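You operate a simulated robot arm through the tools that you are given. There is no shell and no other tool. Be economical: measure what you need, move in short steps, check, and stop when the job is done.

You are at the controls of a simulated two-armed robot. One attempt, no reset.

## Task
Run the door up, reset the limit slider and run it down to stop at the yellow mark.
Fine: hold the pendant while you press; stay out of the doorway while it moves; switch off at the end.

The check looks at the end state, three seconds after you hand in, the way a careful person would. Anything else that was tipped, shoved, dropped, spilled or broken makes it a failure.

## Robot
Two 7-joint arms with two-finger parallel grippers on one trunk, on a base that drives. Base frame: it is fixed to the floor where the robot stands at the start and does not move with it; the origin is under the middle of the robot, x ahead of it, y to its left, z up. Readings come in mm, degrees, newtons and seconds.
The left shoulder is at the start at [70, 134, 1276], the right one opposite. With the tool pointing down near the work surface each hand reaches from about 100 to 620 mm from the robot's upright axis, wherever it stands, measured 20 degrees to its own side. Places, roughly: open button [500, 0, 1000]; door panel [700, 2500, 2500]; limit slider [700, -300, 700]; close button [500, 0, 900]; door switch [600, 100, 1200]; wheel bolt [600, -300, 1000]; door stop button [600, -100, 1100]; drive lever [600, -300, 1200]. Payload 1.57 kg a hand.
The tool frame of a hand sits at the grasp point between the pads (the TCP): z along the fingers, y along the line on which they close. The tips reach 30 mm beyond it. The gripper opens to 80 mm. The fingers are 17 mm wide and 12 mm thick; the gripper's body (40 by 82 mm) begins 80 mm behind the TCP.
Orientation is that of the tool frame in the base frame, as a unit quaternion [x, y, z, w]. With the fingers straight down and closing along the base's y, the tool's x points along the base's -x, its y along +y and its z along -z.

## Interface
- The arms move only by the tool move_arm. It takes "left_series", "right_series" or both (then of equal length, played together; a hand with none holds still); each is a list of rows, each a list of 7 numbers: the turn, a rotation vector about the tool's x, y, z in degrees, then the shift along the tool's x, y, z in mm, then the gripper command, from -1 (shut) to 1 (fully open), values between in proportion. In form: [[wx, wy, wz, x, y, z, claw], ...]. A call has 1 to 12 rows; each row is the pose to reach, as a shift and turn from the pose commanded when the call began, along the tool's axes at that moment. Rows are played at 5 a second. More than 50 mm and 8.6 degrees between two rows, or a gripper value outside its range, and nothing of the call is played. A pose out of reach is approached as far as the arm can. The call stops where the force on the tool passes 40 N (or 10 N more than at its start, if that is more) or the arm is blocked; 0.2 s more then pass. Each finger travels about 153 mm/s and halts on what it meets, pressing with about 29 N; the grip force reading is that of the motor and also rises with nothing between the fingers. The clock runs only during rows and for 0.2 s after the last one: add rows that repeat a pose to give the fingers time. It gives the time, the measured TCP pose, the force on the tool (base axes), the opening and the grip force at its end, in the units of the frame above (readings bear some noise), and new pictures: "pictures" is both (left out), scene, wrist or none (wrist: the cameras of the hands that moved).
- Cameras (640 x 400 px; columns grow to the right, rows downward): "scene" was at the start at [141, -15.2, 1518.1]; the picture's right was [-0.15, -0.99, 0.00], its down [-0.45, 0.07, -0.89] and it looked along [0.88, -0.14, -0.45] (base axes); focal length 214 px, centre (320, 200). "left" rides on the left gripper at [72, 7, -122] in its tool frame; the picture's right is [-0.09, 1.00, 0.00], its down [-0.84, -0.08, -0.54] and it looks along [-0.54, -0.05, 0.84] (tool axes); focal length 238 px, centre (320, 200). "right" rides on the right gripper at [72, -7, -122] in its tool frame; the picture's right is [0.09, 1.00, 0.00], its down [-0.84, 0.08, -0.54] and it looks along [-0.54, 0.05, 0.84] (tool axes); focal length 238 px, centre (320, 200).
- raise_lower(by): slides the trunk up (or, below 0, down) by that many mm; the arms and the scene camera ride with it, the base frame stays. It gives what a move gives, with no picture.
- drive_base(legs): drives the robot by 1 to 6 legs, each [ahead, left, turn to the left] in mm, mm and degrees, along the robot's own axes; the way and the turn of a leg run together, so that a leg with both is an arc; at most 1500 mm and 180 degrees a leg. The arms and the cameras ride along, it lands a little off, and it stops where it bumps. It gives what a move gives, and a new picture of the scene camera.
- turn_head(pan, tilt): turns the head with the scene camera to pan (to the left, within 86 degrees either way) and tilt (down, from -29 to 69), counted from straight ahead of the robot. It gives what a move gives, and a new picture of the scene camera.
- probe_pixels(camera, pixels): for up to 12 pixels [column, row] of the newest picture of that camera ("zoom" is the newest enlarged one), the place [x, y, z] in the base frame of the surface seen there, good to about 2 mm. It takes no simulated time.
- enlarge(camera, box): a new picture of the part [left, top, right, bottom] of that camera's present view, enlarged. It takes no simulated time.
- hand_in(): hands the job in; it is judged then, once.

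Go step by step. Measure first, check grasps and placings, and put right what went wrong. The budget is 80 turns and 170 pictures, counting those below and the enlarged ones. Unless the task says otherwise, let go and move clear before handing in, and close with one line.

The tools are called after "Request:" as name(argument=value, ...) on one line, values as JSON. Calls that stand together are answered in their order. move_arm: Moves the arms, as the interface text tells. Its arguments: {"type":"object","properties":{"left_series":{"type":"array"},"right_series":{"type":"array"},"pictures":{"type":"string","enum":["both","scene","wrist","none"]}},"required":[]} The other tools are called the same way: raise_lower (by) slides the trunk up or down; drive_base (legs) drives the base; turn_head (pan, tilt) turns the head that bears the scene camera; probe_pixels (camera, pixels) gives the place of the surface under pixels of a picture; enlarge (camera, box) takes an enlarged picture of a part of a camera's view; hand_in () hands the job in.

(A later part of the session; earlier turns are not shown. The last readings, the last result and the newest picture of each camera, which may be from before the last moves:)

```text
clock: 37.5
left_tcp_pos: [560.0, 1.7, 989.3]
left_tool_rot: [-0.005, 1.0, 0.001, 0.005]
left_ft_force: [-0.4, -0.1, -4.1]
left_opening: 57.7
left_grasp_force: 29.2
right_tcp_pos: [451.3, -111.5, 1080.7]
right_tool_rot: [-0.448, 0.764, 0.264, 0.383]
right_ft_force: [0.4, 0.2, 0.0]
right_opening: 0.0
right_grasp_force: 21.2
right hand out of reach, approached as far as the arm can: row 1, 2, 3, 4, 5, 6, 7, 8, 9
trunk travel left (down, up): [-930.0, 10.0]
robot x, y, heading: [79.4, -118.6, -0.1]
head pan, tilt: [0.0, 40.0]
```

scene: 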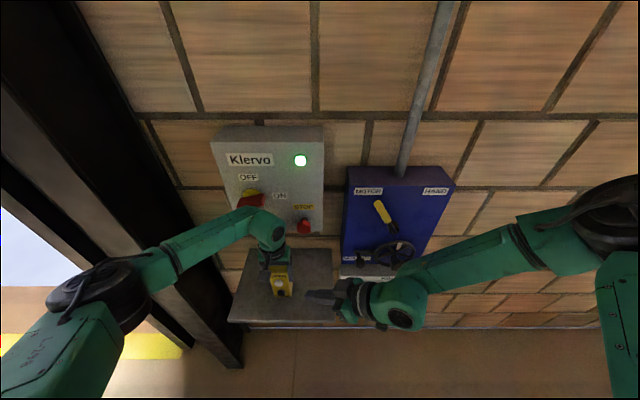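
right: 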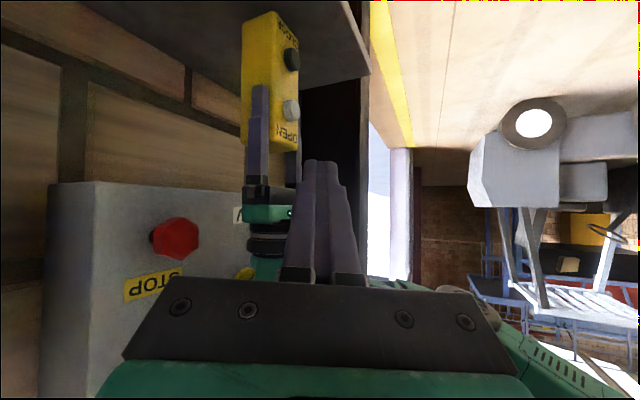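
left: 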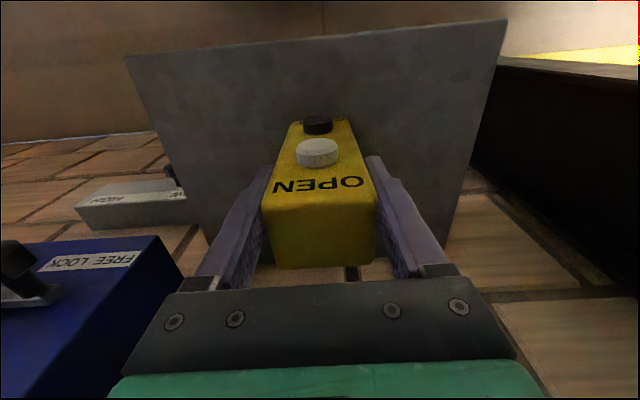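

Orientation is as wanted, position is short. I'll test a pure descent to find out which direction is limited.

Request:
move_arm(right_series=[[0, 0, 0, 16, -1, 11, -1], [0, 0, 0, 33, -2, 23, -1], [0, 0, 0, 49, -4, 34, -1], [0, 0, 0, 49, -4, 34, -1]], pictures="none")

Request:
move_arm(right_series=[[0, 0, 0, -6, -18, 7, -1], [0, 0, 0, -12, -35, 14, -1], [0, 0, 0, -12, -35, 14, -1]], pictures="none")

```text
clock: 38.5
left_tcp_pos: [560.6, 1.7, 988.5]
left_tool_rot: [-0.005, 1.0, 0.001, 0.005]
left_ft_force: [-0.3, 0.5, -3.4]
left_opening: 57.8
left_grasp_force: 28.9
right_tcp_pos: [435.3, -130.8, 1063.3]
right_tool_rot: [-0.448, 0.763, 0.265, 0.382]
right_ft_force: [-0.9, 0.1, -0.5]
right_opening: 0.1
right_grasp_force: 21.2
right hand out of reach, approached as far as the arm can: row 1, 2, 3, 4
trunk travel left (down, up): [-930.0, 10.0]
robot x, y, heading: [75.5, -121.0, -0.2]
head pan, tilt: [0.0, 40.0]
```

```text
clock: 39.3
left_tcp_pos: [559.9, 2.4, 989.5]
left_tool_rot: [-0.006, 1.0, 0.001, 0.005]
left_ft_force: [0.0, 0.0, -2.6]
left_opening: 57.8
left_grasp_force: 29.1
right_tcp_pos: [447.0, -121.5, 1076.2]
right_tool_rot: [-0.447, 0.763, 0.264, 0.384]
right_ft_force: [-0.5, 0.5, 0.2]
right_opening: 0.0
right_grasp_force: 21.0
right hand out of reach, approached as far as the arm can: row 1, 2, 3
trunk travel left (down, up): [-930.0, 10.0]
robot x, y, heading: [77.8, -124.7, -0.1]
head pan, tilt: [0.0, 40.0]
```

The right hand is at a corner of its workspace here. Better geometry: shoulders lower and pendant closer to the robot's midline. I'll release the pendant, lift both hands, then shift the base left/ahead and lower the trunk.

Request:
move_arm(left_series=[[0, 0, 0, 0, 0, 0, 0.9], [0, 0, 0, 0, 0, 0, 1], [0, 0, 0, 0, 0, 0, 1], [0, 0, 0, 0, 0, -40, 1], [0, 0, 0, 0, 0, -80, 1], [0, 0, 0, 0, 0, -120, 1], [0, 0, 0, 10, 0, -165, 1], [0, 0, 0, 30, 0, -210, 1], [0, 0, 0, 50, 0, -255, 1]], right_series=[[0, 0, 0, -7, -6, -33, -1], [0, 0, 0, -14, -12, -66, -1], [0, 0, 0, -21, -18, -99, -1], [0, 0, 0, -28, -24, -132, -1], [0, 0, 0, -35, -30, -165, -1], [0, 0, 0, -35, -30, -165, -1], [0, 0, 0, -35, -30, -165, -1], [0, 0, 0, -35, -30, -165, -1], [0, 0, 0, -35, -30, -165, -1]], pictures="scene")

```text
clock: 41.3
left_tcp_pos: [512.7, 1.8, 1245.3]
left_tool_rot: [-0.006, 1.0, 0.001, 0.004]
left_ft_force: [0.5, 0.0, 0.3]
left_opening: 80.1
left_grasp_force: 0.1
right_tcp_pos: [430.3, -241.2, 1192.2]
right_tool_rot: [-0.448, 0.763, 0.269, 0.381]
right_ft_force: [0.2, 0.2, 0.8]
right_opening: 0.0
right_grasp_force: 21.1
right hand out of reach, approached as far as the arm can: row 1, 2
trunk travel left (down, up): [-930.0, 10.0]
robot x, y, heading: [81.1, -123.7, 0.1]
head pan, tilt: [0.0, 40.0]
```

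scene: 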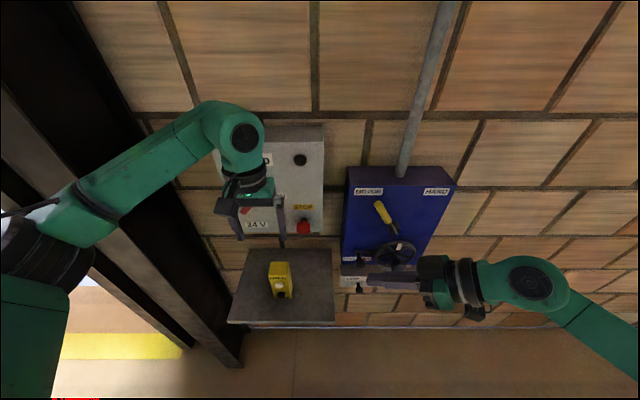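

The indicator lamp at (300,160) is now dark; I must see whether the switch or STOP was bumped.

Request:
enlarge(camera="scene", box=[200, 110, 340, 250])

Request:
enlarge(camera="left", box=[0, 0, 640, 400])

```text
2.86 times, centred on (270, 180) of scene
```

zoom: 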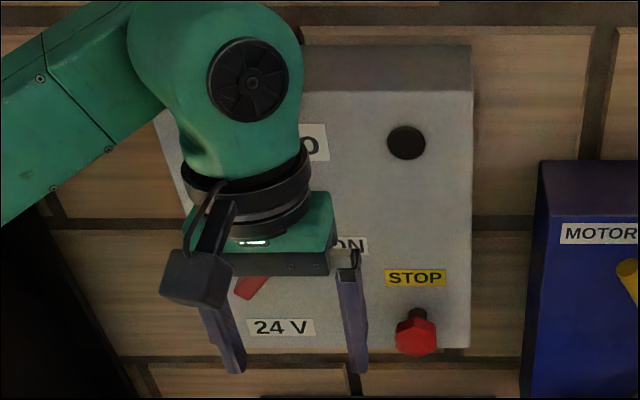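

```text
1.00 times, centred on (320, 200) of left
```

zoom: 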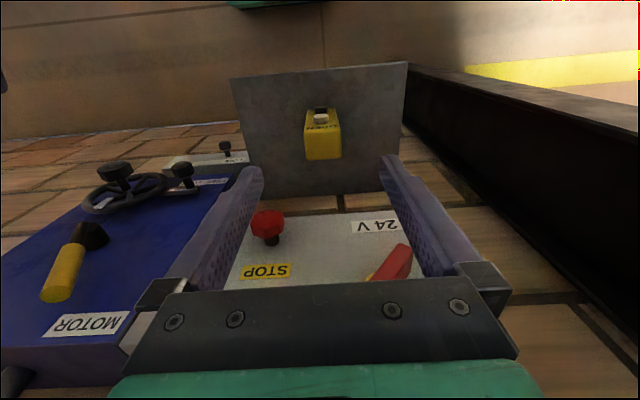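

While rising, the left wrist turned the rotary switch (red handle now diagonal) – power off. That's recoverable: I'll turn it back ON. First back the left hand off.

Request:
move_arm(left_series=[[0, 0, 0, 30, 20, 0, 1], [0, 0, 0, 60, 50, 0, 1], [0, 0, 0, 80, 90, 0, 1], [0, 0, 0, 100, 130, 0, 1], [0, 0, 0, 110, 160, 0, 1]], pictures="scene")

Request:
enlarge(camera="scene", box=[200, 110, 340, 250])

```text
clock: 42.5
left_tcp_pos: [401.5, 162.4, 1243.3]
left_tool_rot: [-0.005, 1.0, 0.001, 0.004]
left_ft_force: [-0.9, -0.3, -0.7]
left_opening: 79.9
left_grasp_force: 0.0
right_tcp_pos: [429.4, -239.4, 1192.0]
right_tool_rot: [-0.448, 0.763, 0.268, 0.381]
right_ft_force: [0.2, 0.0, 0.5]
right_opening: 0.2
right_grasp_force: 21.6
trunk travel left (down, up): [-930.0, 10.0]
robot x, y, heading: [80.3, -124.9, -0.2]
head pan, tilt: [0.0, 40.0]
```

scene: 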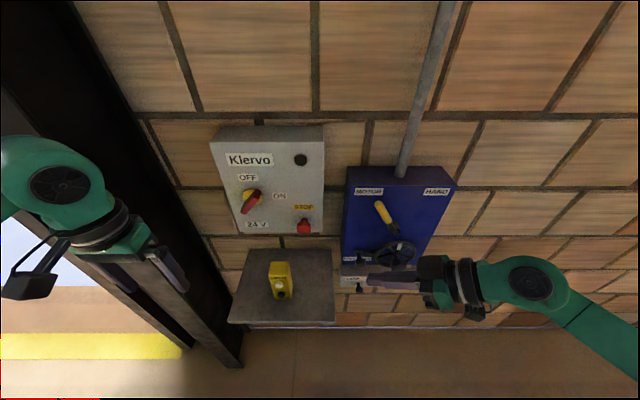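

```text
2.86 times, centred on (270, 180) of scene
```

zoom: 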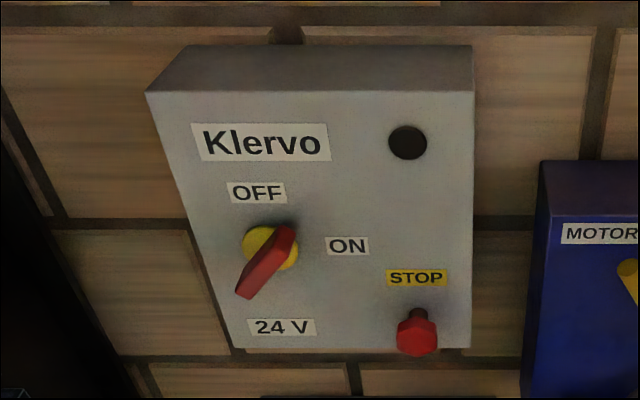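

The handle sits diagonal, about half-way. Probing its geometry.

Request:
probe_pixels(camera="zoom", pixels=[[286, 238], [276, 255], [262, 268], [246, 284], [240, 292], [262, 238], [252, 245], [290, 258], [350, 160], [415, 335], [180, 120], [345, 240]])

```text
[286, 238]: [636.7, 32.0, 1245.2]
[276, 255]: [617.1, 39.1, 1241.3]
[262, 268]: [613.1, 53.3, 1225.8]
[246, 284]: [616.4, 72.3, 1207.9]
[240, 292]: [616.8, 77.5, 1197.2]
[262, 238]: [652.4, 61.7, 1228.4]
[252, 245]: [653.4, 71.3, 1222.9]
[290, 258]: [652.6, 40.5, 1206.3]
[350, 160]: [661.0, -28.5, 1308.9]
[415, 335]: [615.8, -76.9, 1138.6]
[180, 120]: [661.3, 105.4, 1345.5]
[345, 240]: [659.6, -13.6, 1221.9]
```

Handle centre ≈(630,55,1222), lower-left end (77,1197). I'll use the left hand pointing forward with closed fingers to lift that end back to horizontal (ON).

Request:
move_arm(left_series=[[0, -8.18, 0, -11, -8, 5, 0.5], [0, -16.36, 0, -22, -16, 10, 0], [0, -24.5, 0, -33, -24, 15, -0.5], [0, -32.7, 0, -44, -32, 20, -1], [0, -40.9, 0, -55, -40, 27, -1], [0, -49.1, 0, -66, -48, 34, -1], [0, -57.3, 0, -77, -56, 42, -1], [0, -65.4, 0, -88, -64, 50, -1], [0, -73.6, 0, -98, -72, 58, -1], [0, -81.8, 0, -108, -81, 68, -1], [0, -90, 0, -118, -90, 78, -1], [0, -90, 0, -118, -90, 78, -1]])

```text
clock: 45.1
left_tcp_pos: [543.7, 121.1, 1211.3]
left_tool_rot: [-0.007, 0.825, 0.013, 0.565]
left_ft_force: [-0.1, -0.2, -0.7]
left_opening: 0.0
left_grasp_force: 21.5
left hand out of reach, approached as far as the arm can: row 6, 7, 8, 9, 10, 11, 12
right_tcp_pos: [431.3, -240.9, 1193.0]
right_tool_rot: [-0.447, 0.764, 0.268, 0.381]
right_ft_force: [0.2, 0.0, -0.1]
right_opening: 0.0
right_grasp_force: 20.8
trunk travel left (down, up): [-930.0, 10.0]
robot x, y, heading: [82.1, -121.9, -0.1]
head pan, tilt: [0.0, 40.0]
```

scene: 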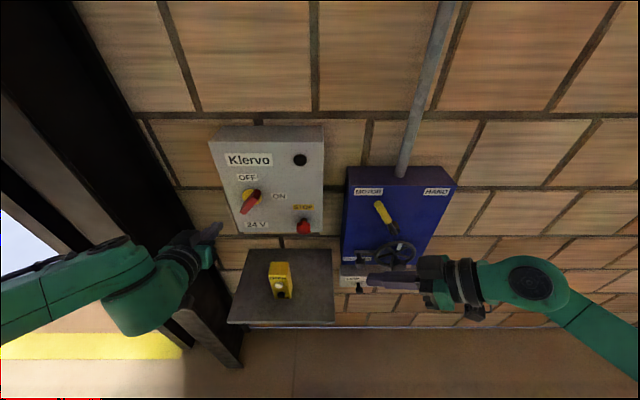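
left: 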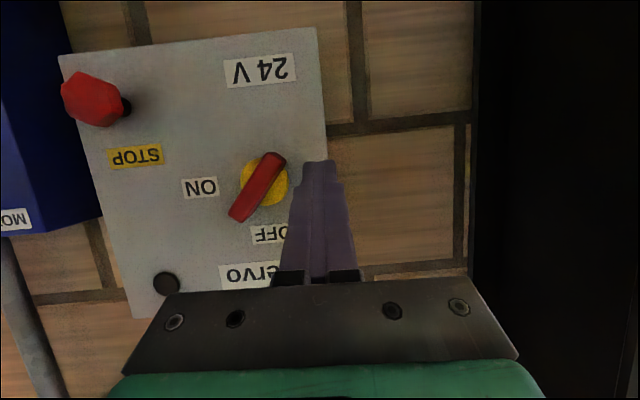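

Reached with a 21° downward pitch – good enough. Move below the handle's lower-left end, then in, then up.

Request:
move_arm(left_series=[[0, 0, 0, 14, -22, 10, -1], [0, 0, 0, 29, -43, 19, -1], [0, 0, 0, 20, -43, 43, -1], [0, 0, 0, 10, -43, 66, -1], [0, 0, 0, 0, -43, 63, -1], [0, 0, 0, -10, -43, 59, -1], [0, 0, 0, -19, -43, 56, -1], [0, 0, 0, -19, -43, 56, -1]])

```text
clock: 46.9
left_tcp_pos: [599.4, 83.0, 1204.3]
left_tool_rot: [-0.008, 0.828, 0.012, 0.561]
left_ft_force: [-13.9, 2.3, -24.3]
left_opening: 0.0
left_grasp_force: 21.7
left hand out of reach, approached as far as the arm can: row 1, 2, 3, 4, 5
right_tcp_pos: [432.2, -238.7, 1192.2]
right_tool_rot: [-0.448, 0.764, 0.268, 0.38]
right_ft_force: [0.5, -0.2, 0.7]
right_opening: 0.0
right_grasp_force: 21.4
trunk travel left (down, up): [-930.0, 10.0]
robot x, y, heading: [73.8, -120.1, 0.3]
head pan, tilt: [0.0, 40.0]
```

scene: 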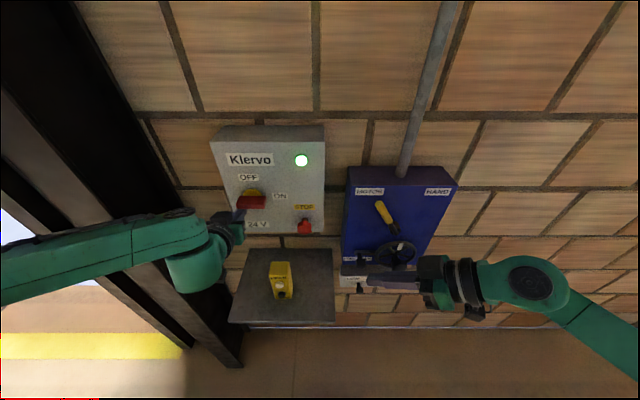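
left: 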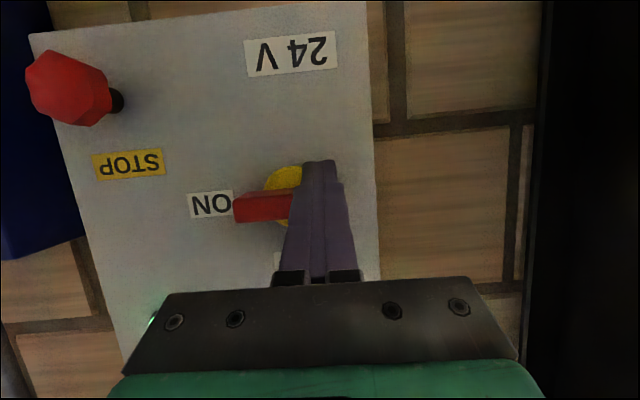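

The switch is horizontal at ON and the lamp is lit again. Back the left hand off and turn it down-pointing again.

Request:
move_arm(left_series=[[0, 0, 0, 9, 0, 3, -1], [0, 0, 0, 20, 0, -20, -1], [0, 0, 0, 30, 5, -60, -1], [0, 8, 0, 30, 12, -90, -1], [0, 16, 0, 20, 20, -100, -0.5], [0, 24, 0, 10, 28, -110, 0], [0, 32, 0, 0, 36, -115, 0.5], [0, 40, 0, -10, 40, -120, 1], [0, 48, 0, -15, 40, -125, 1], [0, 56, 0, -20, 40, -130, 1], [0, 63, 0, -25, 40, -135, 1], [0, 68.5, 0, -30, 40, -140, 1]], pictures="none")

Request:
drive_base(legs=[[15, 90, 0]])

```text
clock: 49.5
left_tcp_pos: [483.2, 115.0, 1286.1]
left_tool_rot: [-0.012, 1.0, 0.005, 0.001]
left_ft_force: [-0.2, -0.4, -0.8]
left_opening: 80.1
left_grasp_force: 0.1
left hand out of reach, approached as far as the arm can: row 3, 4
right_tcp_pos: [432.8, -242.1, 1191.8]
right_tool_rot: [-0.448, 0.764, 0.269, 0.38]
right_ft_force: [-0.2, 0.3, 0.4]
right_opening: 0.0
right_grasp_force: 21.6
trunk travel left (down, up): [-930.0, 10.0]
robot x, y, heading: [76.0, -119.7, -0.0]
head pan, tilt: [0.0, 40.0]
```

```text
clock: 50.6
left_tcp_pos: [497.7, 206.3, 1284.7]
left_tool_rot: [-0.014, 1.0, 0.007, 0.001]
left_ft_force: [0.1, 0.4, 0.1]
left_opening: 79.9
left_grasp_force: 0.0
right_tcp_pos: [449.1, -148.4, 1191.9]
right_tool_rot: [-0.448, 0.763, 0.269, 0.381]
right_ft_force: [0.6, 0.5, 0.5]
right_opening: 0.1
right_grasp_force: 21.0
trunk travel left (down, up): [-930.0, 10.0]
robot x, y, heading: [94.2, -34.8, -0.1]
head pan, tilt: [0.0, 40.0]
```

scene: 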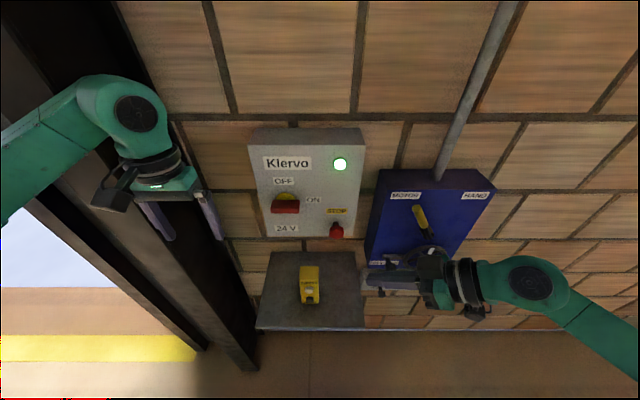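

Lamp on, switch horizontal. Lower the trunk 190 and bring the left hand over the pendant with a 12° forward pitch so its wrist stays away from the switch.

Request:
raise_lower(by=-190)

Request:
move_arm(left_series=[[0, -3, 0, 5, -40, 2, 1], [0, -6, 0, 0, -80, 5, 1], [0, -9, 0, -5, -120, 12, 1], [0, -12, 0, -20, -160, 20, 1], [0, -12, 0, -35, -190, 28, 1], [0, -12, 0, -45, -206, 35, 1], [0, -12, 0, -45, -206, 35, 1]])

```text
clock: 52.7
left_tcp_pos: [496.7, 206.9, 1094.4]
left_tool_rot: [-0.014, 1.0, 0.006, 0.001]
left_ft_force: [0.2, -0.1, -0.5]
left_opening: 79.8
left_grasp_force: 0.1
right_tcp_pos: [446.9, -148.1, 1002.5]
right_tool_rot: [-0.448, 0.763, 0.269, 0.38]
right_ft_force: [0.6, 0.5, 0.6]
right_opening: 0.0
right_grasp_force: 21.6
trunk travel left (down, up): [-740.0, 200.0]
robot x, y, heading: [91.9, -30.4, 0.3]
head pan, tilt: [0.0, 40.0]
```

```text
clock: 54.3
left_tcp_pos: [546.3, 3.8, 1058.6]
left_tool_rot: [-0.015, 0.994, 0.008, 0.107]
left_ft_force: [0.7, 0.1, 0.1]
left_opening: 80.1
left_grasp_force: 0.1
right_tcp_pos: [446.1, -149.6, 1001.8]
right_tool_rot: [-0.448, 0.763, 0.269, 0.38]
right_ft_force: [0.3, -0.1, -0.6]
right_opening: 0.1
right_grasp_force: 21.0
trunk travel left (down, up): [-740.0, 200.0]
robot x, y, heading: [94.4, -32.7, 0.0]
head pan, tilt: [0.0, 40.0]
```

scene: 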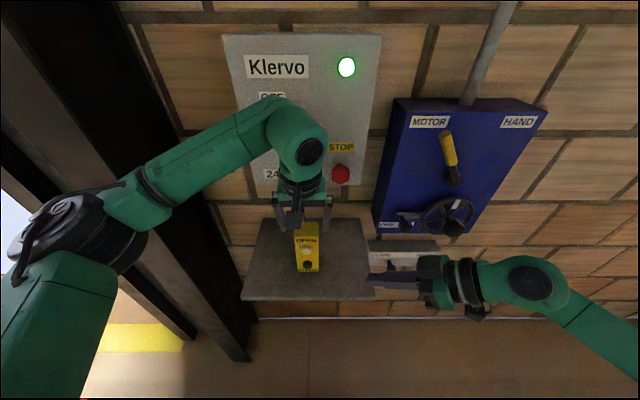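
left: 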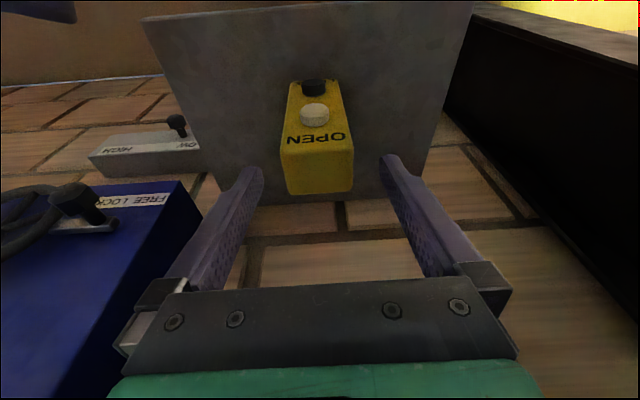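

Reached exactly. Descend and grip.

Request:
move_arm(left_series=[[0, 0, 0, 0, -3, 25, 1], [0, 0, 0, 1, -3, 50, 1], [0, 0, 0, 1.5, -3, 74, 1], [0, 0, 0, 1.5, -3, 74, 0.7], [0, 0, 0, 1.5, -3, 74, 0.5], [0, 0, 0, 1.5, -3, 74, 0.3], [0, 0, 0, 1.5, -3, 74, -1], [0, 0, 0, 1.5, -3, 74, -1]])

```text
clock: 56.1
left_tcp_pos: [561.3, 1.0, 985.2]
left_tool_rot: [-0.013, 0.994, 0.008, 0.106]
left_ft_force: [-0.4, 0.1, -0.2]
left_opening: 58.0
left_grasp_force: 29.0
right_tcp_pos: [447.4, -149.1, 1002.0]
right_tool_rot: [-0.449, 0.763, 0.27, 0.379]
right_ft_force: [-0.1, 0.3, 1.0]
right_opening: 0.0
right_grasp_force: 21.0
trunk travel left (down, up): [-740.0, 200.0]
robot x, y, heading: [94.0, -29.2, -0.1]
head pan, tilt: [0.0, 40.0]
```

scene: 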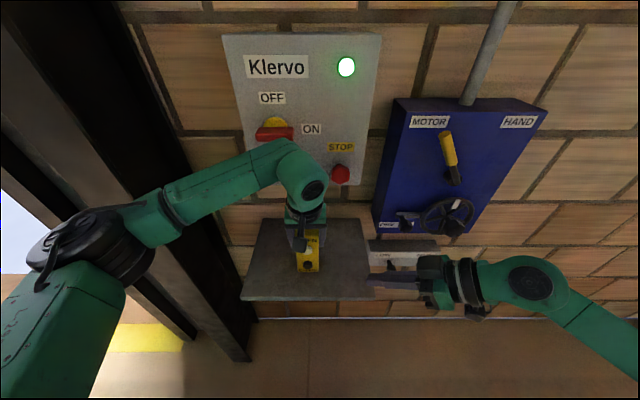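
left: 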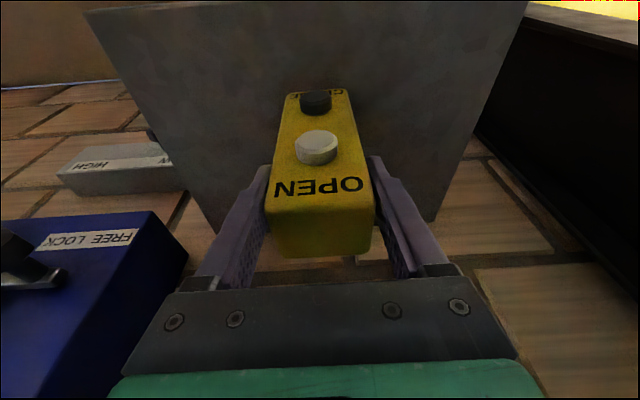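

Gripped again at 58 mm. Right hand now approaches the OPEN button (stop ~10 mm short).

Request:
move_arm(right_series=[[0, 0, 0, -13, 2, 24, -1], [0, 0, 0, -26, 4, 47, -1], [0, 0, 0, -39, 7, 71, -1], [0, 0, 0, -52, 9, 94, -1], [0, 0, 0, -65, 11, 118, -1], [0, 0, 0, -65, 11, 118, -1]])

```text
clock: 57.5
left_tcp_pos: [560.7, 0.9, 984.8]
left_tool_rot: [-0.014, 0.994, 0.009, 0.107]
left_ft_force: [0.5, 1.6, -0.2]
left_opening: 57.7
left_grasp_force: 29.0
right_tcp_pos: [498.7, -24.9, 988.8]
right_tool_rot: [-0.449, 0.763, 0.27, 0.379]
right_ft_force: [-0.8, 0.3, 0.6]
right_opening: 0.0
right_grasp_force: 21.1
trunk travel left (down, up): [-740.0, 200.0]
robot x, y, heading: [96.2, -32.1, 0.1]
head pan, tilt: [0.0, 40.0]
```

scene: 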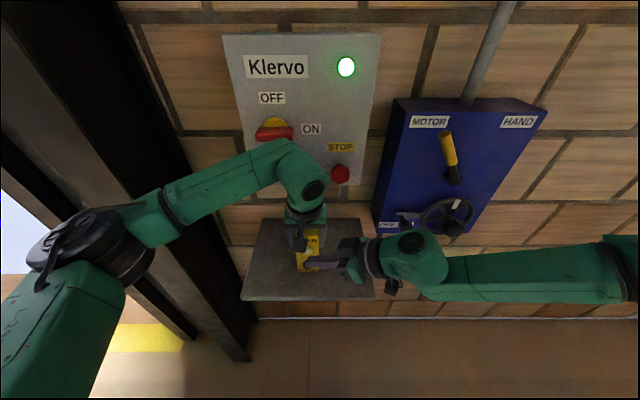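
right: 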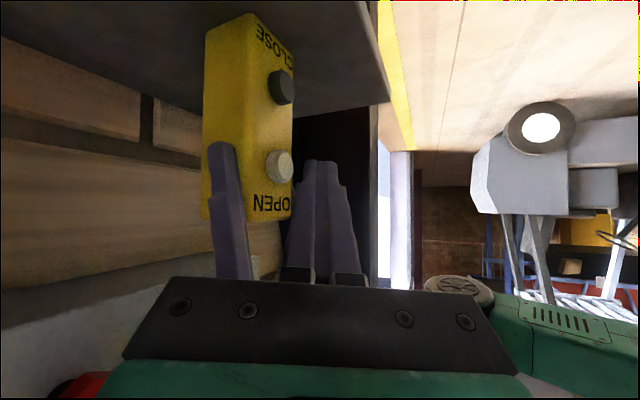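

Reachable. Probing button and fingertip from the right camera to aim.

Request:
probe_pixels(camera="right", pixels=[[280, 166], [270, 162], [289, 166], [286, 88], [308, 166], [322, 165], [310, 190], [268, 190]])

Request:
enlarge(camera="right", box=[190, 40, 390, 300])

```text
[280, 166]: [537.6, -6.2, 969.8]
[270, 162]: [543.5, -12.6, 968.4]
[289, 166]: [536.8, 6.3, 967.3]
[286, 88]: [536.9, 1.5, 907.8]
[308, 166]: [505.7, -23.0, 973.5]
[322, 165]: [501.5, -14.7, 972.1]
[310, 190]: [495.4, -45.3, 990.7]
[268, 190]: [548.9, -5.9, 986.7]
```

```text
1.54 times, centred on (290, 170) of right
```

zoom: 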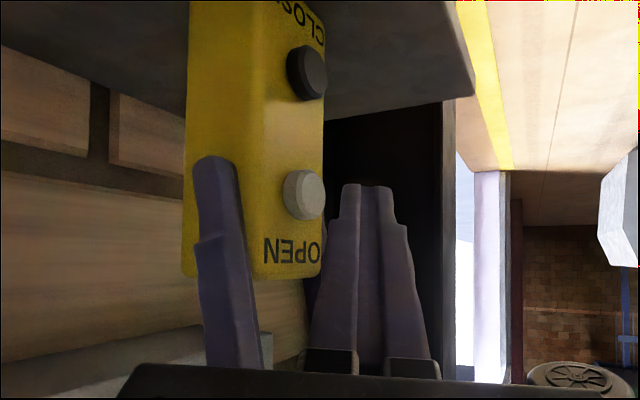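

Tip corner is at about (506,-23,973), button face at (537,0,969). Move in and press along +x in small steps.

Request:
move_arm(right_series=[[0, 0, 0, -7, -8.6, 12, -1], [0, 0, 0, -14.3, -17.2, 24.2, -1], [0, 0, 0, -15.5, -20.8, 25.6, -1], [0, 0, 0, -16.7, -24.3, 27, -1], [0, 0, 0, -18, -27.9, 28.4, -1], [0, 0, 0, -18, -27.9, 28.4, -1]])

```text
clock: 58.9
left_tcp_pos: [562.3, 0.4, 985.4]
left_tool_rot: [-0.014, 0.994, 0.008, 0.107]
left_ft_force: [19.7, -2.8, 2.0]
left_opening: 57.9
left_grasp_force: 28.8
right_tcp_pos: [537.1, -5.2, 986.1]
right_tool_rot: [-0.449, 0.763, 0.27, 0.379]
right_ft_force: [-20.3, 1.8, -2.1]
right_opening: 0.0
right_grasp_force: 21.0
trunk travel left (down, up): [-740.0, 200.0]
robot x, y, heading: [92.8, -31.4, 0.0]
head pan, tilt: [0.0, 40.0]
```

scene: 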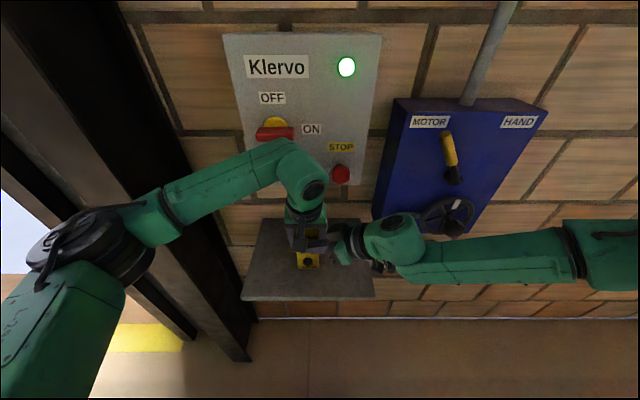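
right: 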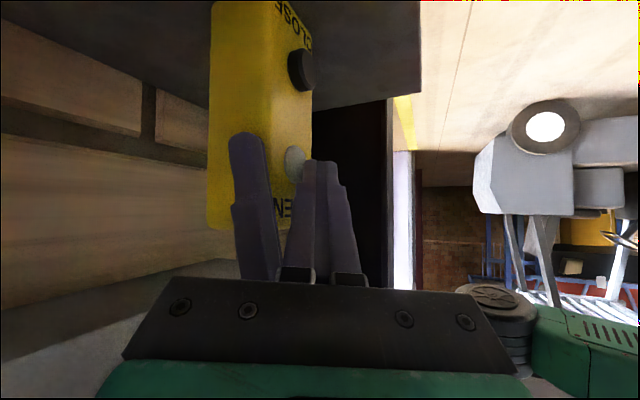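

Pressing with ~20 N. Check the door.

Request:
turn_head(pan=55, tilt=-29)

Request:
enlarge(camera="scene", box=[240, 0, 400, 200])

```text
clock: 60.3
left_tcp_pos: [561.4, 0.1, 985.2]
left_tool_rot: [-0.014, 0.994, 0.008, 0.107]
left_ft_force: [19.0, -6.4, 5.4]
left_opening: 57.9
left_grasp_force: 28.6
right_tcp_pos: [535.3, -6.4, 987.1]
right_tool_rot: [-0.45, 0.762, 0.271, 0.379]
right_ft_force: [-18.8, 5.7, -1.1]
right_opening: 0.0
right_grasp_force: 20.9
trunk travel left (down, up): [-740.0, 200.0]
robot x, y, heading: [94.2, -32.8, -0.2]
head pan, tilt: [55.0, -28.6]
```

scene: 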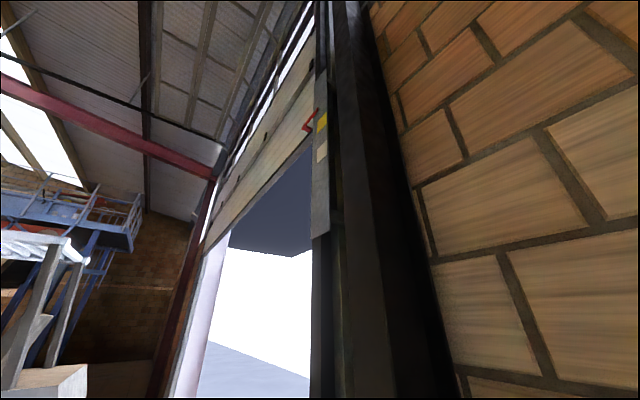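

```text
2.00 times, centred on (320, 100) of scene
```

zoom: 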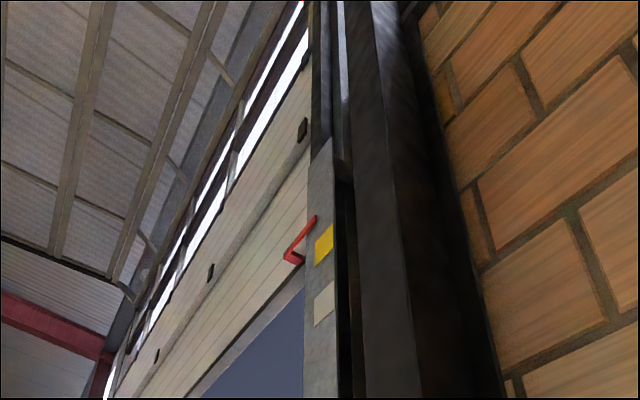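

The door is rising (pointer now near the top of the yellow mark). Keep holding.

Request:
move_arm(right_series=[[0, 0, 0, 0, 0, 0, -1], [0, 0, 0, 0, 0, 0, -1], [0, 0, 0, 0, 0, 0, -1], [0, 0, 0, 0, 0, 0, -1], [0, 0, 0, 0, 0, 0, -1], [0, 0, 0, 0, 0, 0, -1], [0, 0, 0, 0, 0, 0, -1], [0, 0, 0, 0, 0, 0, -1], [0, 0, 0, 0, 0, 0, -1], [0, 0, 0, 0, 0, 0, -1], [0, 0, 0, 0, 0, 0, -1], [0, 0, 0, 0, 0, 0, -1]], pictures="scene")

Request:
enlarge(camera="scene", box=[240, 0, 400, 200])

```text
clock: 62.9
left_tcp_pos: [561.2, 0.0, 985.9]
left_tool_rot: [-0.014, 0.994, 0.007, 0.107]
left_ft_force: [18.5, -4.5, 3.0]
left_opening: 57.9
left_grasp_force: 29.6
right_tcp_pos: [535.4, -5.5, 987.2]
right_tool_rot: [-0.449, 0.763, 0.27, 0.38]
right_ft_force: [-19.4, 4.8, 2.7]
right_opening: 0.0
right_grasp_force: 21.6
trunk travel left (down, up): [-740.0, 200.0]
robot x, y, heading: [92.5, -28.8, 0.1]
head pan, tilt: [55.0, -28.6]
```

scene: 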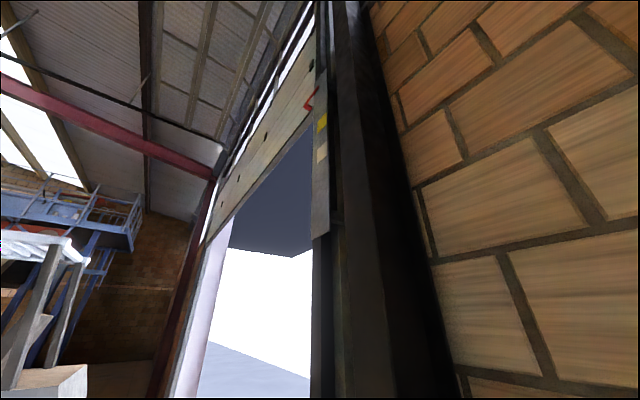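

```text
2.00 times, centred on (320, 100) of scene
```

zoom: 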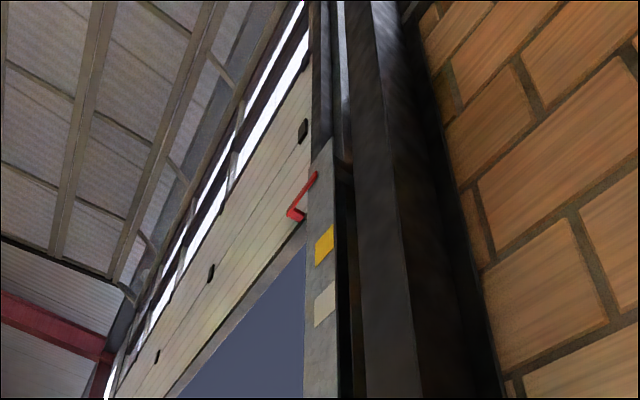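

Pointer is now clearly above the yellow mark. Probe it and hold once more to see if there is a top limit.

Request:
probe_pixels(camera="zoom", pixels=[[314, 176], [312, 180], [325, 232], [325, 262], [327, 245]])

Request:
move_arm(right_series=[[0, 0, 0, 0, 0, 0, -1], [0, 0, 0, 0, 0, 0, -1], [0, 0, 0, 0, 0, 0, -1], [0, 0, 0, 0, 0, 0, -1], [0, 0, 0, 0, 0, 0, -1], [0, 0, 0, 0, 0, 0, -1], [0, 0, 0, 0, 0, 0, -1], [0, 0, 0, 0, 0, 0, -1], [0, 0, 0, 0, 0, 0, -1], [0, 0, 0, 0, 0, 0, -1], [0, 0, 0, 0, 0, 0, -1], [0, 0, 0, 0, 0, 0, -1]], pictures="scene")

Request:
enlarge(camera="scene", box=[240, 0, 400, 200])

```text
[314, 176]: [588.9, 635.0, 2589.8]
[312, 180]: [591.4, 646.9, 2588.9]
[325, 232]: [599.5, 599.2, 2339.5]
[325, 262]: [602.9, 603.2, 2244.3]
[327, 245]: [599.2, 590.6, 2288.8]
```

```text
clock: 65.5
left_tcp_pos: [561.7, 1.3, 986.0]
left_tool_rot: [-0.015, 0.994, 0.008, 0.108]
left_ft_force: [17.9, -4.1, 0.9]
left_opening: 58.0
left_grasp_force: 28.7
right_tcp_pos: [535.9, -5.4, 986.2]
right_tool_rot: [-0.45, 0.762, 0.271, 0.379]
right_ft_force: [-18.6, 4.1, 1.1]
right_opening: 0.0
right_grasp_force: 21.1
trunk travel left (down, up): [-740.0, 200.0]
robot x, y, heading: [89.4, -32.7, -0.0]
head pan, tilt: [55.0, -28.6]
```

scene: 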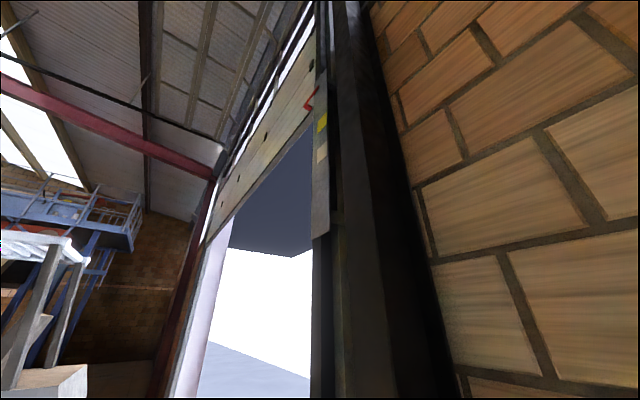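

```text
2.00 times, centred on (320, 100) of scene
```

zoom: 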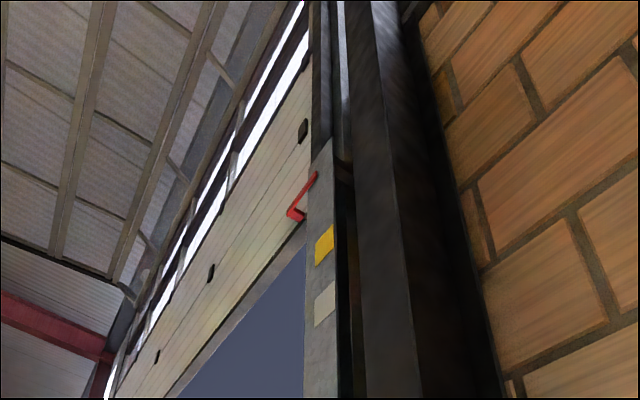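

The door stopped at its top limit (pointer ≈2590). Release the OPEN button, back the right hand out and turn it forward toward the limit slider, with the left still holding the pendant.

Request:
move_arm(right_series=[[0, 0, 0, 6, 18, -7, -1], [0, 0, 0, 12.3, 35.5, -14, -1], [6.7, -0.5, 4.6, 33, 39, -43, -1], [13.4, -1, 9.2, 60, 41, -74, -1], [20, -1.5, 13.9, 88, 36, -106, -1], [26.7, -2, 18.5, 112, 17, -133, -1], [33.4, -2.5, 23.1, 135, -1.5, -160, -1], [40, -3, 27.8, 159, -20, -187, -1], [46.7, -3.5, 32.4, 159, -20, -187, -0.5], [53.4, -4, 37, 159, -20, -187, 0], [53.4, -4, 37, 159, -20, -187, 0]], pictures="wrist")

Request:
turn_head(pan=-30, tilt=45)

```text
clock: 67.9
left_tcp_pos: [560.9, 1.5, 985.0]
left_tool_rot: [-0.015, 0.994, 0.007, 0.106]
left_ft_force: [0.1, -1.0, 6.0]
left_opening: 57.9
left_grasp_force: 28.8
right_tcp_pos: [485.9, -265.3, 917.4]
right_tool_rot: [0.032, 0.886, 0.021, 0.462]
right_ft_force: [0.0, -0.4, -0.2]
right_opening: 40.0
right_grasp_force: 0.1
right hand out of reach, approached as far as the arm can: row 5, 6, 7, 8, 9, 10, 11
trunk travel left (down, up): [-740.0, 200.0]
robot x, y, heading: [95.2, -31.9, 0.3]
head pan, tilt: [55.0, -28.6]
```

right: 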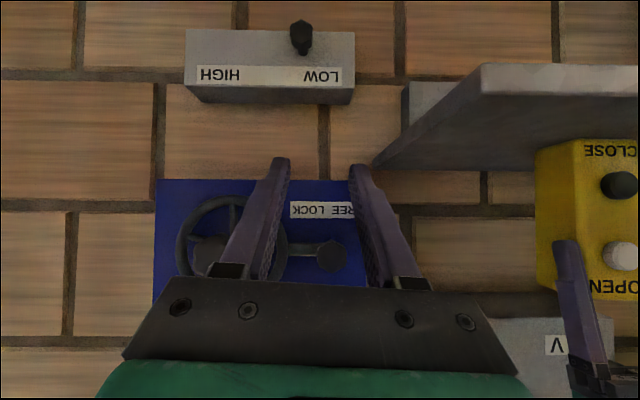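

```text
clock: 69.5
left_tcp_pos: [562.0, 2.1, 985.4]
left_tool_rot: [-0.014, 0.994, 0.008, 0.104]
left_ft_force: [0.1, -0.2, 5.3]
left_opening: 57.7
left_grasp_force: 29.3
right_tcp_pos: [486.2, -265.5, 917.7]
right_tool_rot: [0.032, 0.886, 0.021, 0.462]
right_ft_force: [0.3, -0.8, -0.7]
right_opening: 40.1
right_grasp_force: 0.0
trunk travel left (down, up): [-740.0, 200.0]
robot x, y, heading: [91.6, -30.1, 0.0]
head pan, tilt: [-30.0, 45.0]
```

scene: 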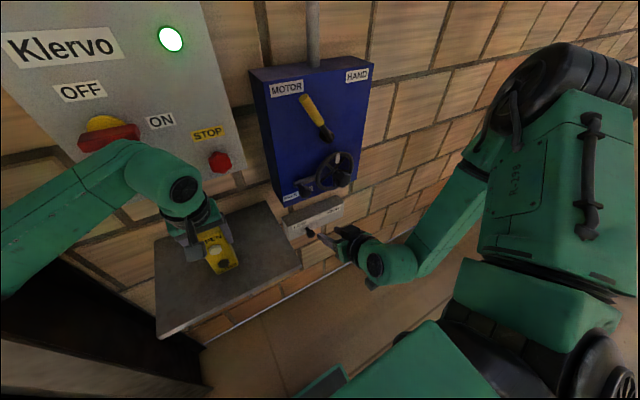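

Clear view of the slider. Enlarge and probe its ends, labels and knob.

Request:
enlarge(camera="right", box=[170, 0, 370, 125])

Request:
probe_pixels(camera="right", pixels=[[301, 38], [301, 28], [301, 48], [311, 38], [188, 60], [354, 60], [200, 75], [240, 75], [303, 77], [341, 77], [270, 45], [302, 60]])

```text
3.20 times, centred on (270, 62) of right
```

zoom: 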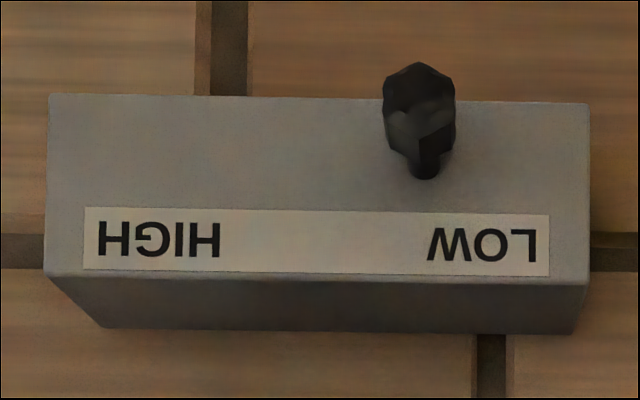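

```text
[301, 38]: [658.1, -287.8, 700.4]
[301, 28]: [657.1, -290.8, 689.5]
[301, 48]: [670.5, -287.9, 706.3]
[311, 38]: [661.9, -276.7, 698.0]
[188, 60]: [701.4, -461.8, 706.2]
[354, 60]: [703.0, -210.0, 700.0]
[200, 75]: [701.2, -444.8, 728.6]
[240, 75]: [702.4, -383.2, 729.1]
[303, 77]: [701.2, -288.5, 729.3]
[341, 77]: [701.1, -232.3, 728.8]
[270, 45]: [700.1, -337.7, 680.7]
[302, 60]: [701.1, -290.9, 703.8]
```

Knob head at (658,-288,700) on a housing y −210…−462 (LOW…HIGH). Approach it with open fingers.

Request:
move_arm(right_series=[[0, 0, 0, 13, -5, 32, 0.2], [0, 0, 0, 26, -10, 64, 0.4], [0, 0, 0, 39, -16, 96, 0.5], [0, 0, 0, 52, -21, 128, 0.6], [0, 0, 0, 65, -26, 160, 0.6], [0, 0, 0, 77, -31, 192, 0.6], [0, 0, 0, 77, -31, 192, 0.6]], pictures="wrist")

```text
clock: 71.1
left_tcp_pos: [560.6, -0.4, 985.1]
left_tool_rot: [-0.015, 0.994, 0.007, 0.107]
left_ft_force: [0.6, 0.4, 5.0]
left_opening: 57.6
left_grasp_force: 29.1
right_tcp_pos: [577.2, -298.1, 826.1]
right_tool_rot: [0.032, 0.887, 0.022, 0.461]
right_ft_force: [0.6, -0.1, -0.2]
right_opening: 64.0
right_grasp_force: 0.0
right hand out of reach, approached as far as the arm can: row 4, 5, 6, 7
trunk travel left (down, up): [-740.0, 200.0]
robot x, y, heading: [90.6, -29.8, 0.1]
head pan, tilt: [-30.0, 45.0]
```

right: 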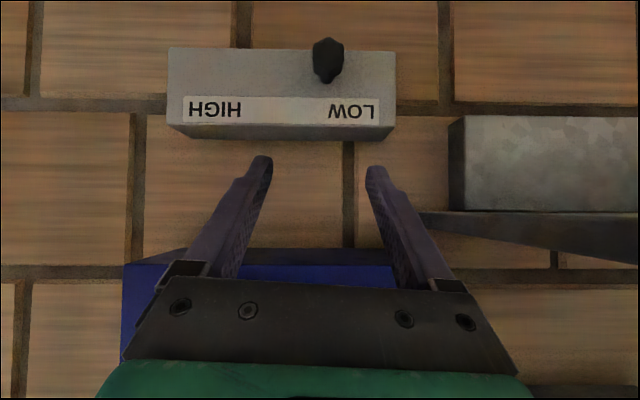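

Too low for this trunk height. Release the pendant (backing off along the tilted fingers, away from the switch), then lower the trunk.

Request:
move_arm(left_series=[[0, 0, 0, 0, 0, 0, 0.6], [0, 0, 0, 0, 0, 0, 1], [0, 0, 0, 0, 0, 0, 1], [0, 0, 0, 0, 0, -35, 1], [0, 0, 0, 0, 0, -65, 1], [0, 0, 0, 40, 0, -95, 1], [0, 0, 0, 70, 15, -130, 1], [0, 0, 0, 85, 30, -170, 1], [0, 0, 0, 85, 40, -210, 1], [0, 0, 0, 80, 50, -250, 1], [0, 0, 0, 75, 60, -290, 1]], pictures="none")

Request:
raise_lower(by=-120)

Request:
turn_head(pan=-10, tilt=35)

```text
clock: 73.5
left_tcp_pos: [425.9, 53.7, 1251.5]
left_tool_rot: [-0.013, 0.994, 0.007, 0.107]
left_ft_force: [0.3, -0.4, -0.3]
left_opening: 80.1
left_grasp_force: 0.0
right_tcp_pos: [575.9, -298.7, 826.5]
right_tool_rot: [0.032, 0.887, 0.022, 0.461]
right_ft_force: [-1.0, -0.2, 0.4]
right_opening: 63.9
right_grasp_force: 0.0
trunk travel left (down, up): [-740.0, 200.0]
robot x, y, heading: [90.4, -29.5, -0.0]
head pan, tilt: [-30.0, 45.0]
```

```text
clock: 75.0
left_tcp_pos: [427.6, 52.7, 1130.6]
left_tool_rot: [-0.014, 0.994, 0.007, 0.106]
left_ft_force: [-0.1, 0.3, 0.5]
left_opening: 79.9
left_grasp_force: 0.0
right_tcp_pos: [577.8, -298.7, 707.8]
right_tool_rot: [0.031, 0.886, 0.022, 0.461]
right_ft_force: [0.9, -0.5, 0.6]
right_opening: 63.9
right_grasp_force: 0.1
trunk travel left (down, up): [-620.0, 320.0]
robot x, y, heading: [93.7, -32.3, 0.1]
head pan, tilt: [-30.0, 45.0]
```

```text
clock: 75.8
left_tcp_pos: [427.5, 51.1, 1131.4]
left_tool_rot: [-0.014, 0.994, 0.007, 0.106]
left_ft_force: [-0.8, -0.6, -0.5]
left_opening: 80.0
left_grasp_force: 0.1
right_tcp_pos: [577.8, -298.9, 707.1]
right_tool_rot: [0.031, 0.887, 0.022, 0.461]
right_ft_force: [0.5, 1.3, 0.2]
right_opening: 64.2
right_grasp_force: 0.0
trunk travel left (down, up): [-620.0, 320.0]
robot x, y, heading: [92.4, -29.9, 0.1]
head pan, tilt: [-10.0, 35.0]
```

scene: 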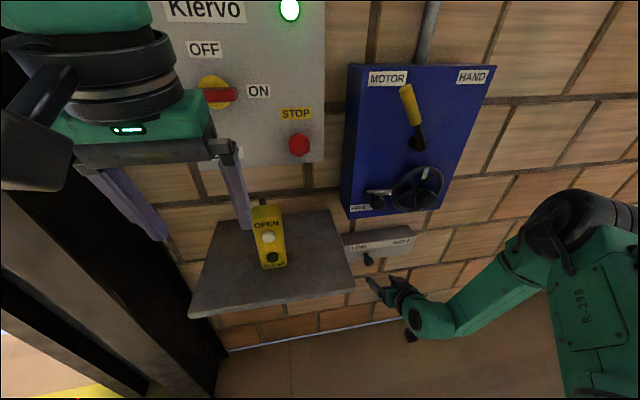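

Pendant is standing, lamp on, switch ON. Slide the open fingers over the slider knob.

Request:
move_arm(right_series=[[0, 0, 0, -10, 3, 16, 0.6], [0, 0, 0, -20, 6, 32, 0.6], [0, 0, 0, -30, 9, 49, 0.6], [0, 0, 0, -41, 12.5, 65, 0.6], [0, 0, 0, -41, 12.5, 65, 0.6]], pictures="wrist")

```text
clock: 77.0
left_tcp_pos: [427.7, 51.9, 1130.4]
left_tool_rot: [-0.015, 0.994, 0.008, 0.106]
left_ft_force: [0.5, 0.1, -0.2]
left_opening: 80.3
left_grasp_force: 0.1
right_tcp_pos: [644.4, -290.9, 726.6]
right_tool_rot: [0.032, 0.887, 0.021, 0.461]
right_ft_force: [0.1, -0.3, 1.1]
right_opening: 63.9
right_grasp_force: 0.0
right hand out of reach, approached as far as the arm can: row 1, 2, 3, 4, 5
trunk travel left (down, up): [-620.0, 320.0]
robot x, y, heading: [94.3, -33.0, -0.2]
head pan, tilt: [-10.0, 35.0]
```

right: 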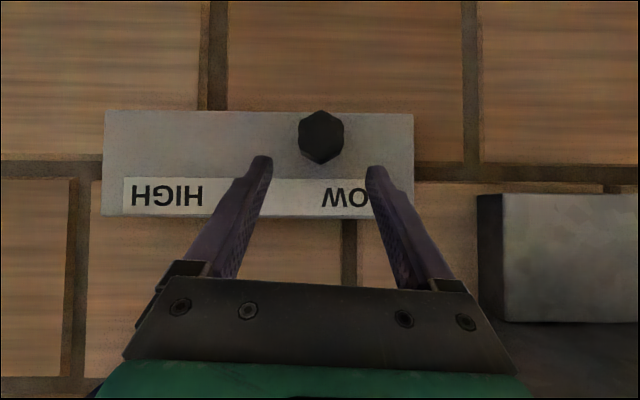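

Knob is between the fingers laterally, but the hand is ~27 mm high. Lower the trunk 27.

Request:
raise_lower(by=-27)

Request:
move_arm(right_series=[[0, 0, 0, -2, 0, 4, 0.6], [0, 0, 0, -3, 0, 6, 0.4], [0, 0, 0, -3, 0, 6, 0.1], [0, 0, 0, -3, 0, 6, -0.2], [0, 0, 0, -3, 0, 6, -0.4], [0, 0, 0, -3, 0, 6, -1], [0, 0, 0, -3, 0, 6, -1]], pictures="wrist")

```text
clock: 77.8
left_tcp_pos: [427.4, 50.8, 1103.6]
left_tool_rot: [-0.014, 0.994, 0.007, 0.106]
left_ft_force: [0.0, 1.1, 0.9]
left_opening: 80.1
left_grasp_force: 0.1
right_tcp_pos: [644.7, -291.1, 698.7]
right_tool_rot: [0.033, 0.887, 0.02, 0.46]
right_ft_force: [-0.1, -0.4, 0.3]
right_opening: 63.9
right_grasp_force: 0.1
trunk travel left (down, up): [-593.0, 347.0]
robot x, y, heading: [88.9, -31.0, -0.0]
head pan, tilt: [-10.0, 35.0]
```

```text
clock: 79.3
left_tcp_pos: [427.6, 52.3, 1103.5]
left_tool_rot: [-0.014, 0.994, 0.007, 0.107]
left_ft_force: [-0.3, 0.1, 0.1]
left_opening: 79.8
left_grasp_force: 0.1
right_tcp_pos: [650.9, -290.7, 699.9]
right_tool_rot: [0.032, 0.887, 0.021, 0.46]
right_ft_force: [0.8, -0.4, -0.4]
right_opening: 31.5
right_grasp_force: 40.4
right hand out of reach, approached as far as the arm can: row 2, 3, 4, 5, 6, 7
trunk travel left (down, up): [-593.0, 347.0]
robot x, y, heading: [96.5, -30.9, 0.0]
head pan, tilt: [-10.0, 35.0]
```

right: 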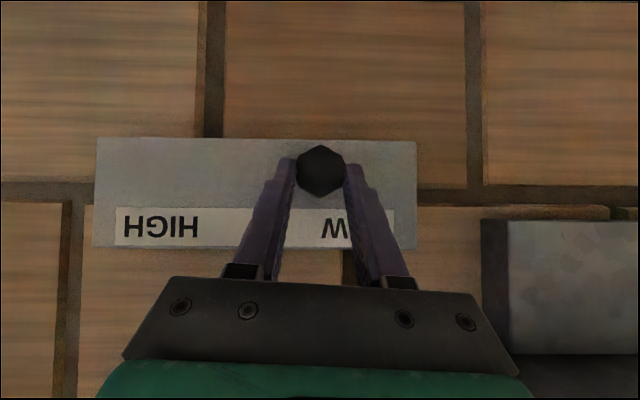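

Knob gripped. Slide it 52 mm toward HIGH (−y).

Request:
move_arm(right_series=[[0, 0, 0, -1, -13, 0, -1], [0, 0, 0, -2, -26, 0, -1], [0, 0, 0, -3, -39, 0, -1], [0, 0, 0, -4, -52, 0, -1], [0, 0, 0, -4, -52, 0, -1]], pictures="wrist")

```text
clock: 80.5
left_tcp_pos: [428.8, 51.5, 1103.4]
left_tool_rot: [-0.014, 0.994, 0.009, 0.106]
left_ft_force: [-1.1, 0.4, -0.2]
left_opening: 79.9
left_grasp_force: 0.1
right_tcp_pos: [651.4, -343.8, 701.0]
right_tool_rot: [0.033, 0.887, 0.02, 0.46]
right_ft_force: [-1.0, 0.1, -4.9]
right_opening: 31.4
right_grasp_force: 40.3
trunk travel left (down, up): [-593.0, 347.0]
robot x, y, heading: [91.0, -29.5, 0.3]
head pan, tilt: [-10.0, 35.0]
```

right: 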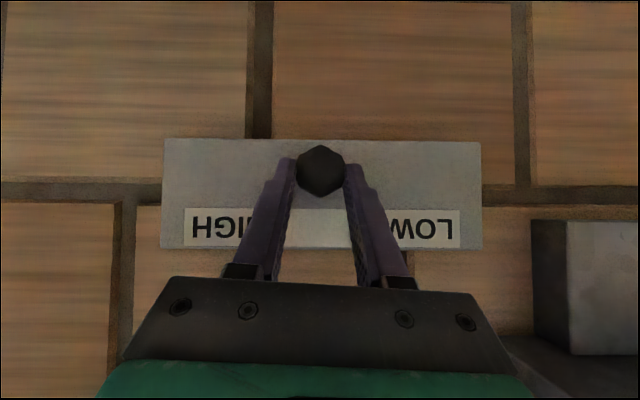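

Knob now at y≈−342. Release, retreat, and check with a probe.

Request:
move_arm(right_series=[[0, 0, 0, 0, 0, 0, -0.2], [0, 0, 0, 0, 0, 0, 0.5], [0, 0, 0, 0, 0, 0, 0.6], [0, 0, 0, 0, 0, -40, 0.6], [0, 0, 0, 0, 0, -80, 0.6], [0, 0, 0, 12, 20, -115, 0.3], [0, 0, 0, 24, 40, -150, 0], [0, 0, 0, 36, 59, -185, 0]], pictures="wrist")

```text
clock: 82.3
left_tcp_pos: [426.8, 52.4, 1103.9]
left_tool_rot: [-0.014, 0.994, 0.007, 0.106]
left_ft_force: [-0.7, 0.3, 0.0]
left_opening: 80.2
left_grasp_force: 0.0
right_tcp_pos: [489.8, -285.6, 781.4]
right_tool_rot: [0.032, 0.887, 0.022, 0.461]
right_ft_force: [0.5, 0.1, 0.3]
right_opening: 40.2
right_grasp_force: 0.1
right hand out of reach, approached as far as the arm can: row 8
trunk travel left (down, up): [-593.0, 347.0]
robot x, y, heading: [91.7, -33.1, -0.0]
head pan, tilt: [-10.0, 35.0]
```

right: 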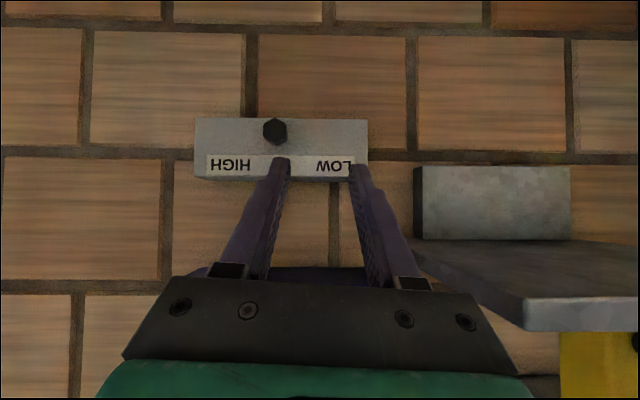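

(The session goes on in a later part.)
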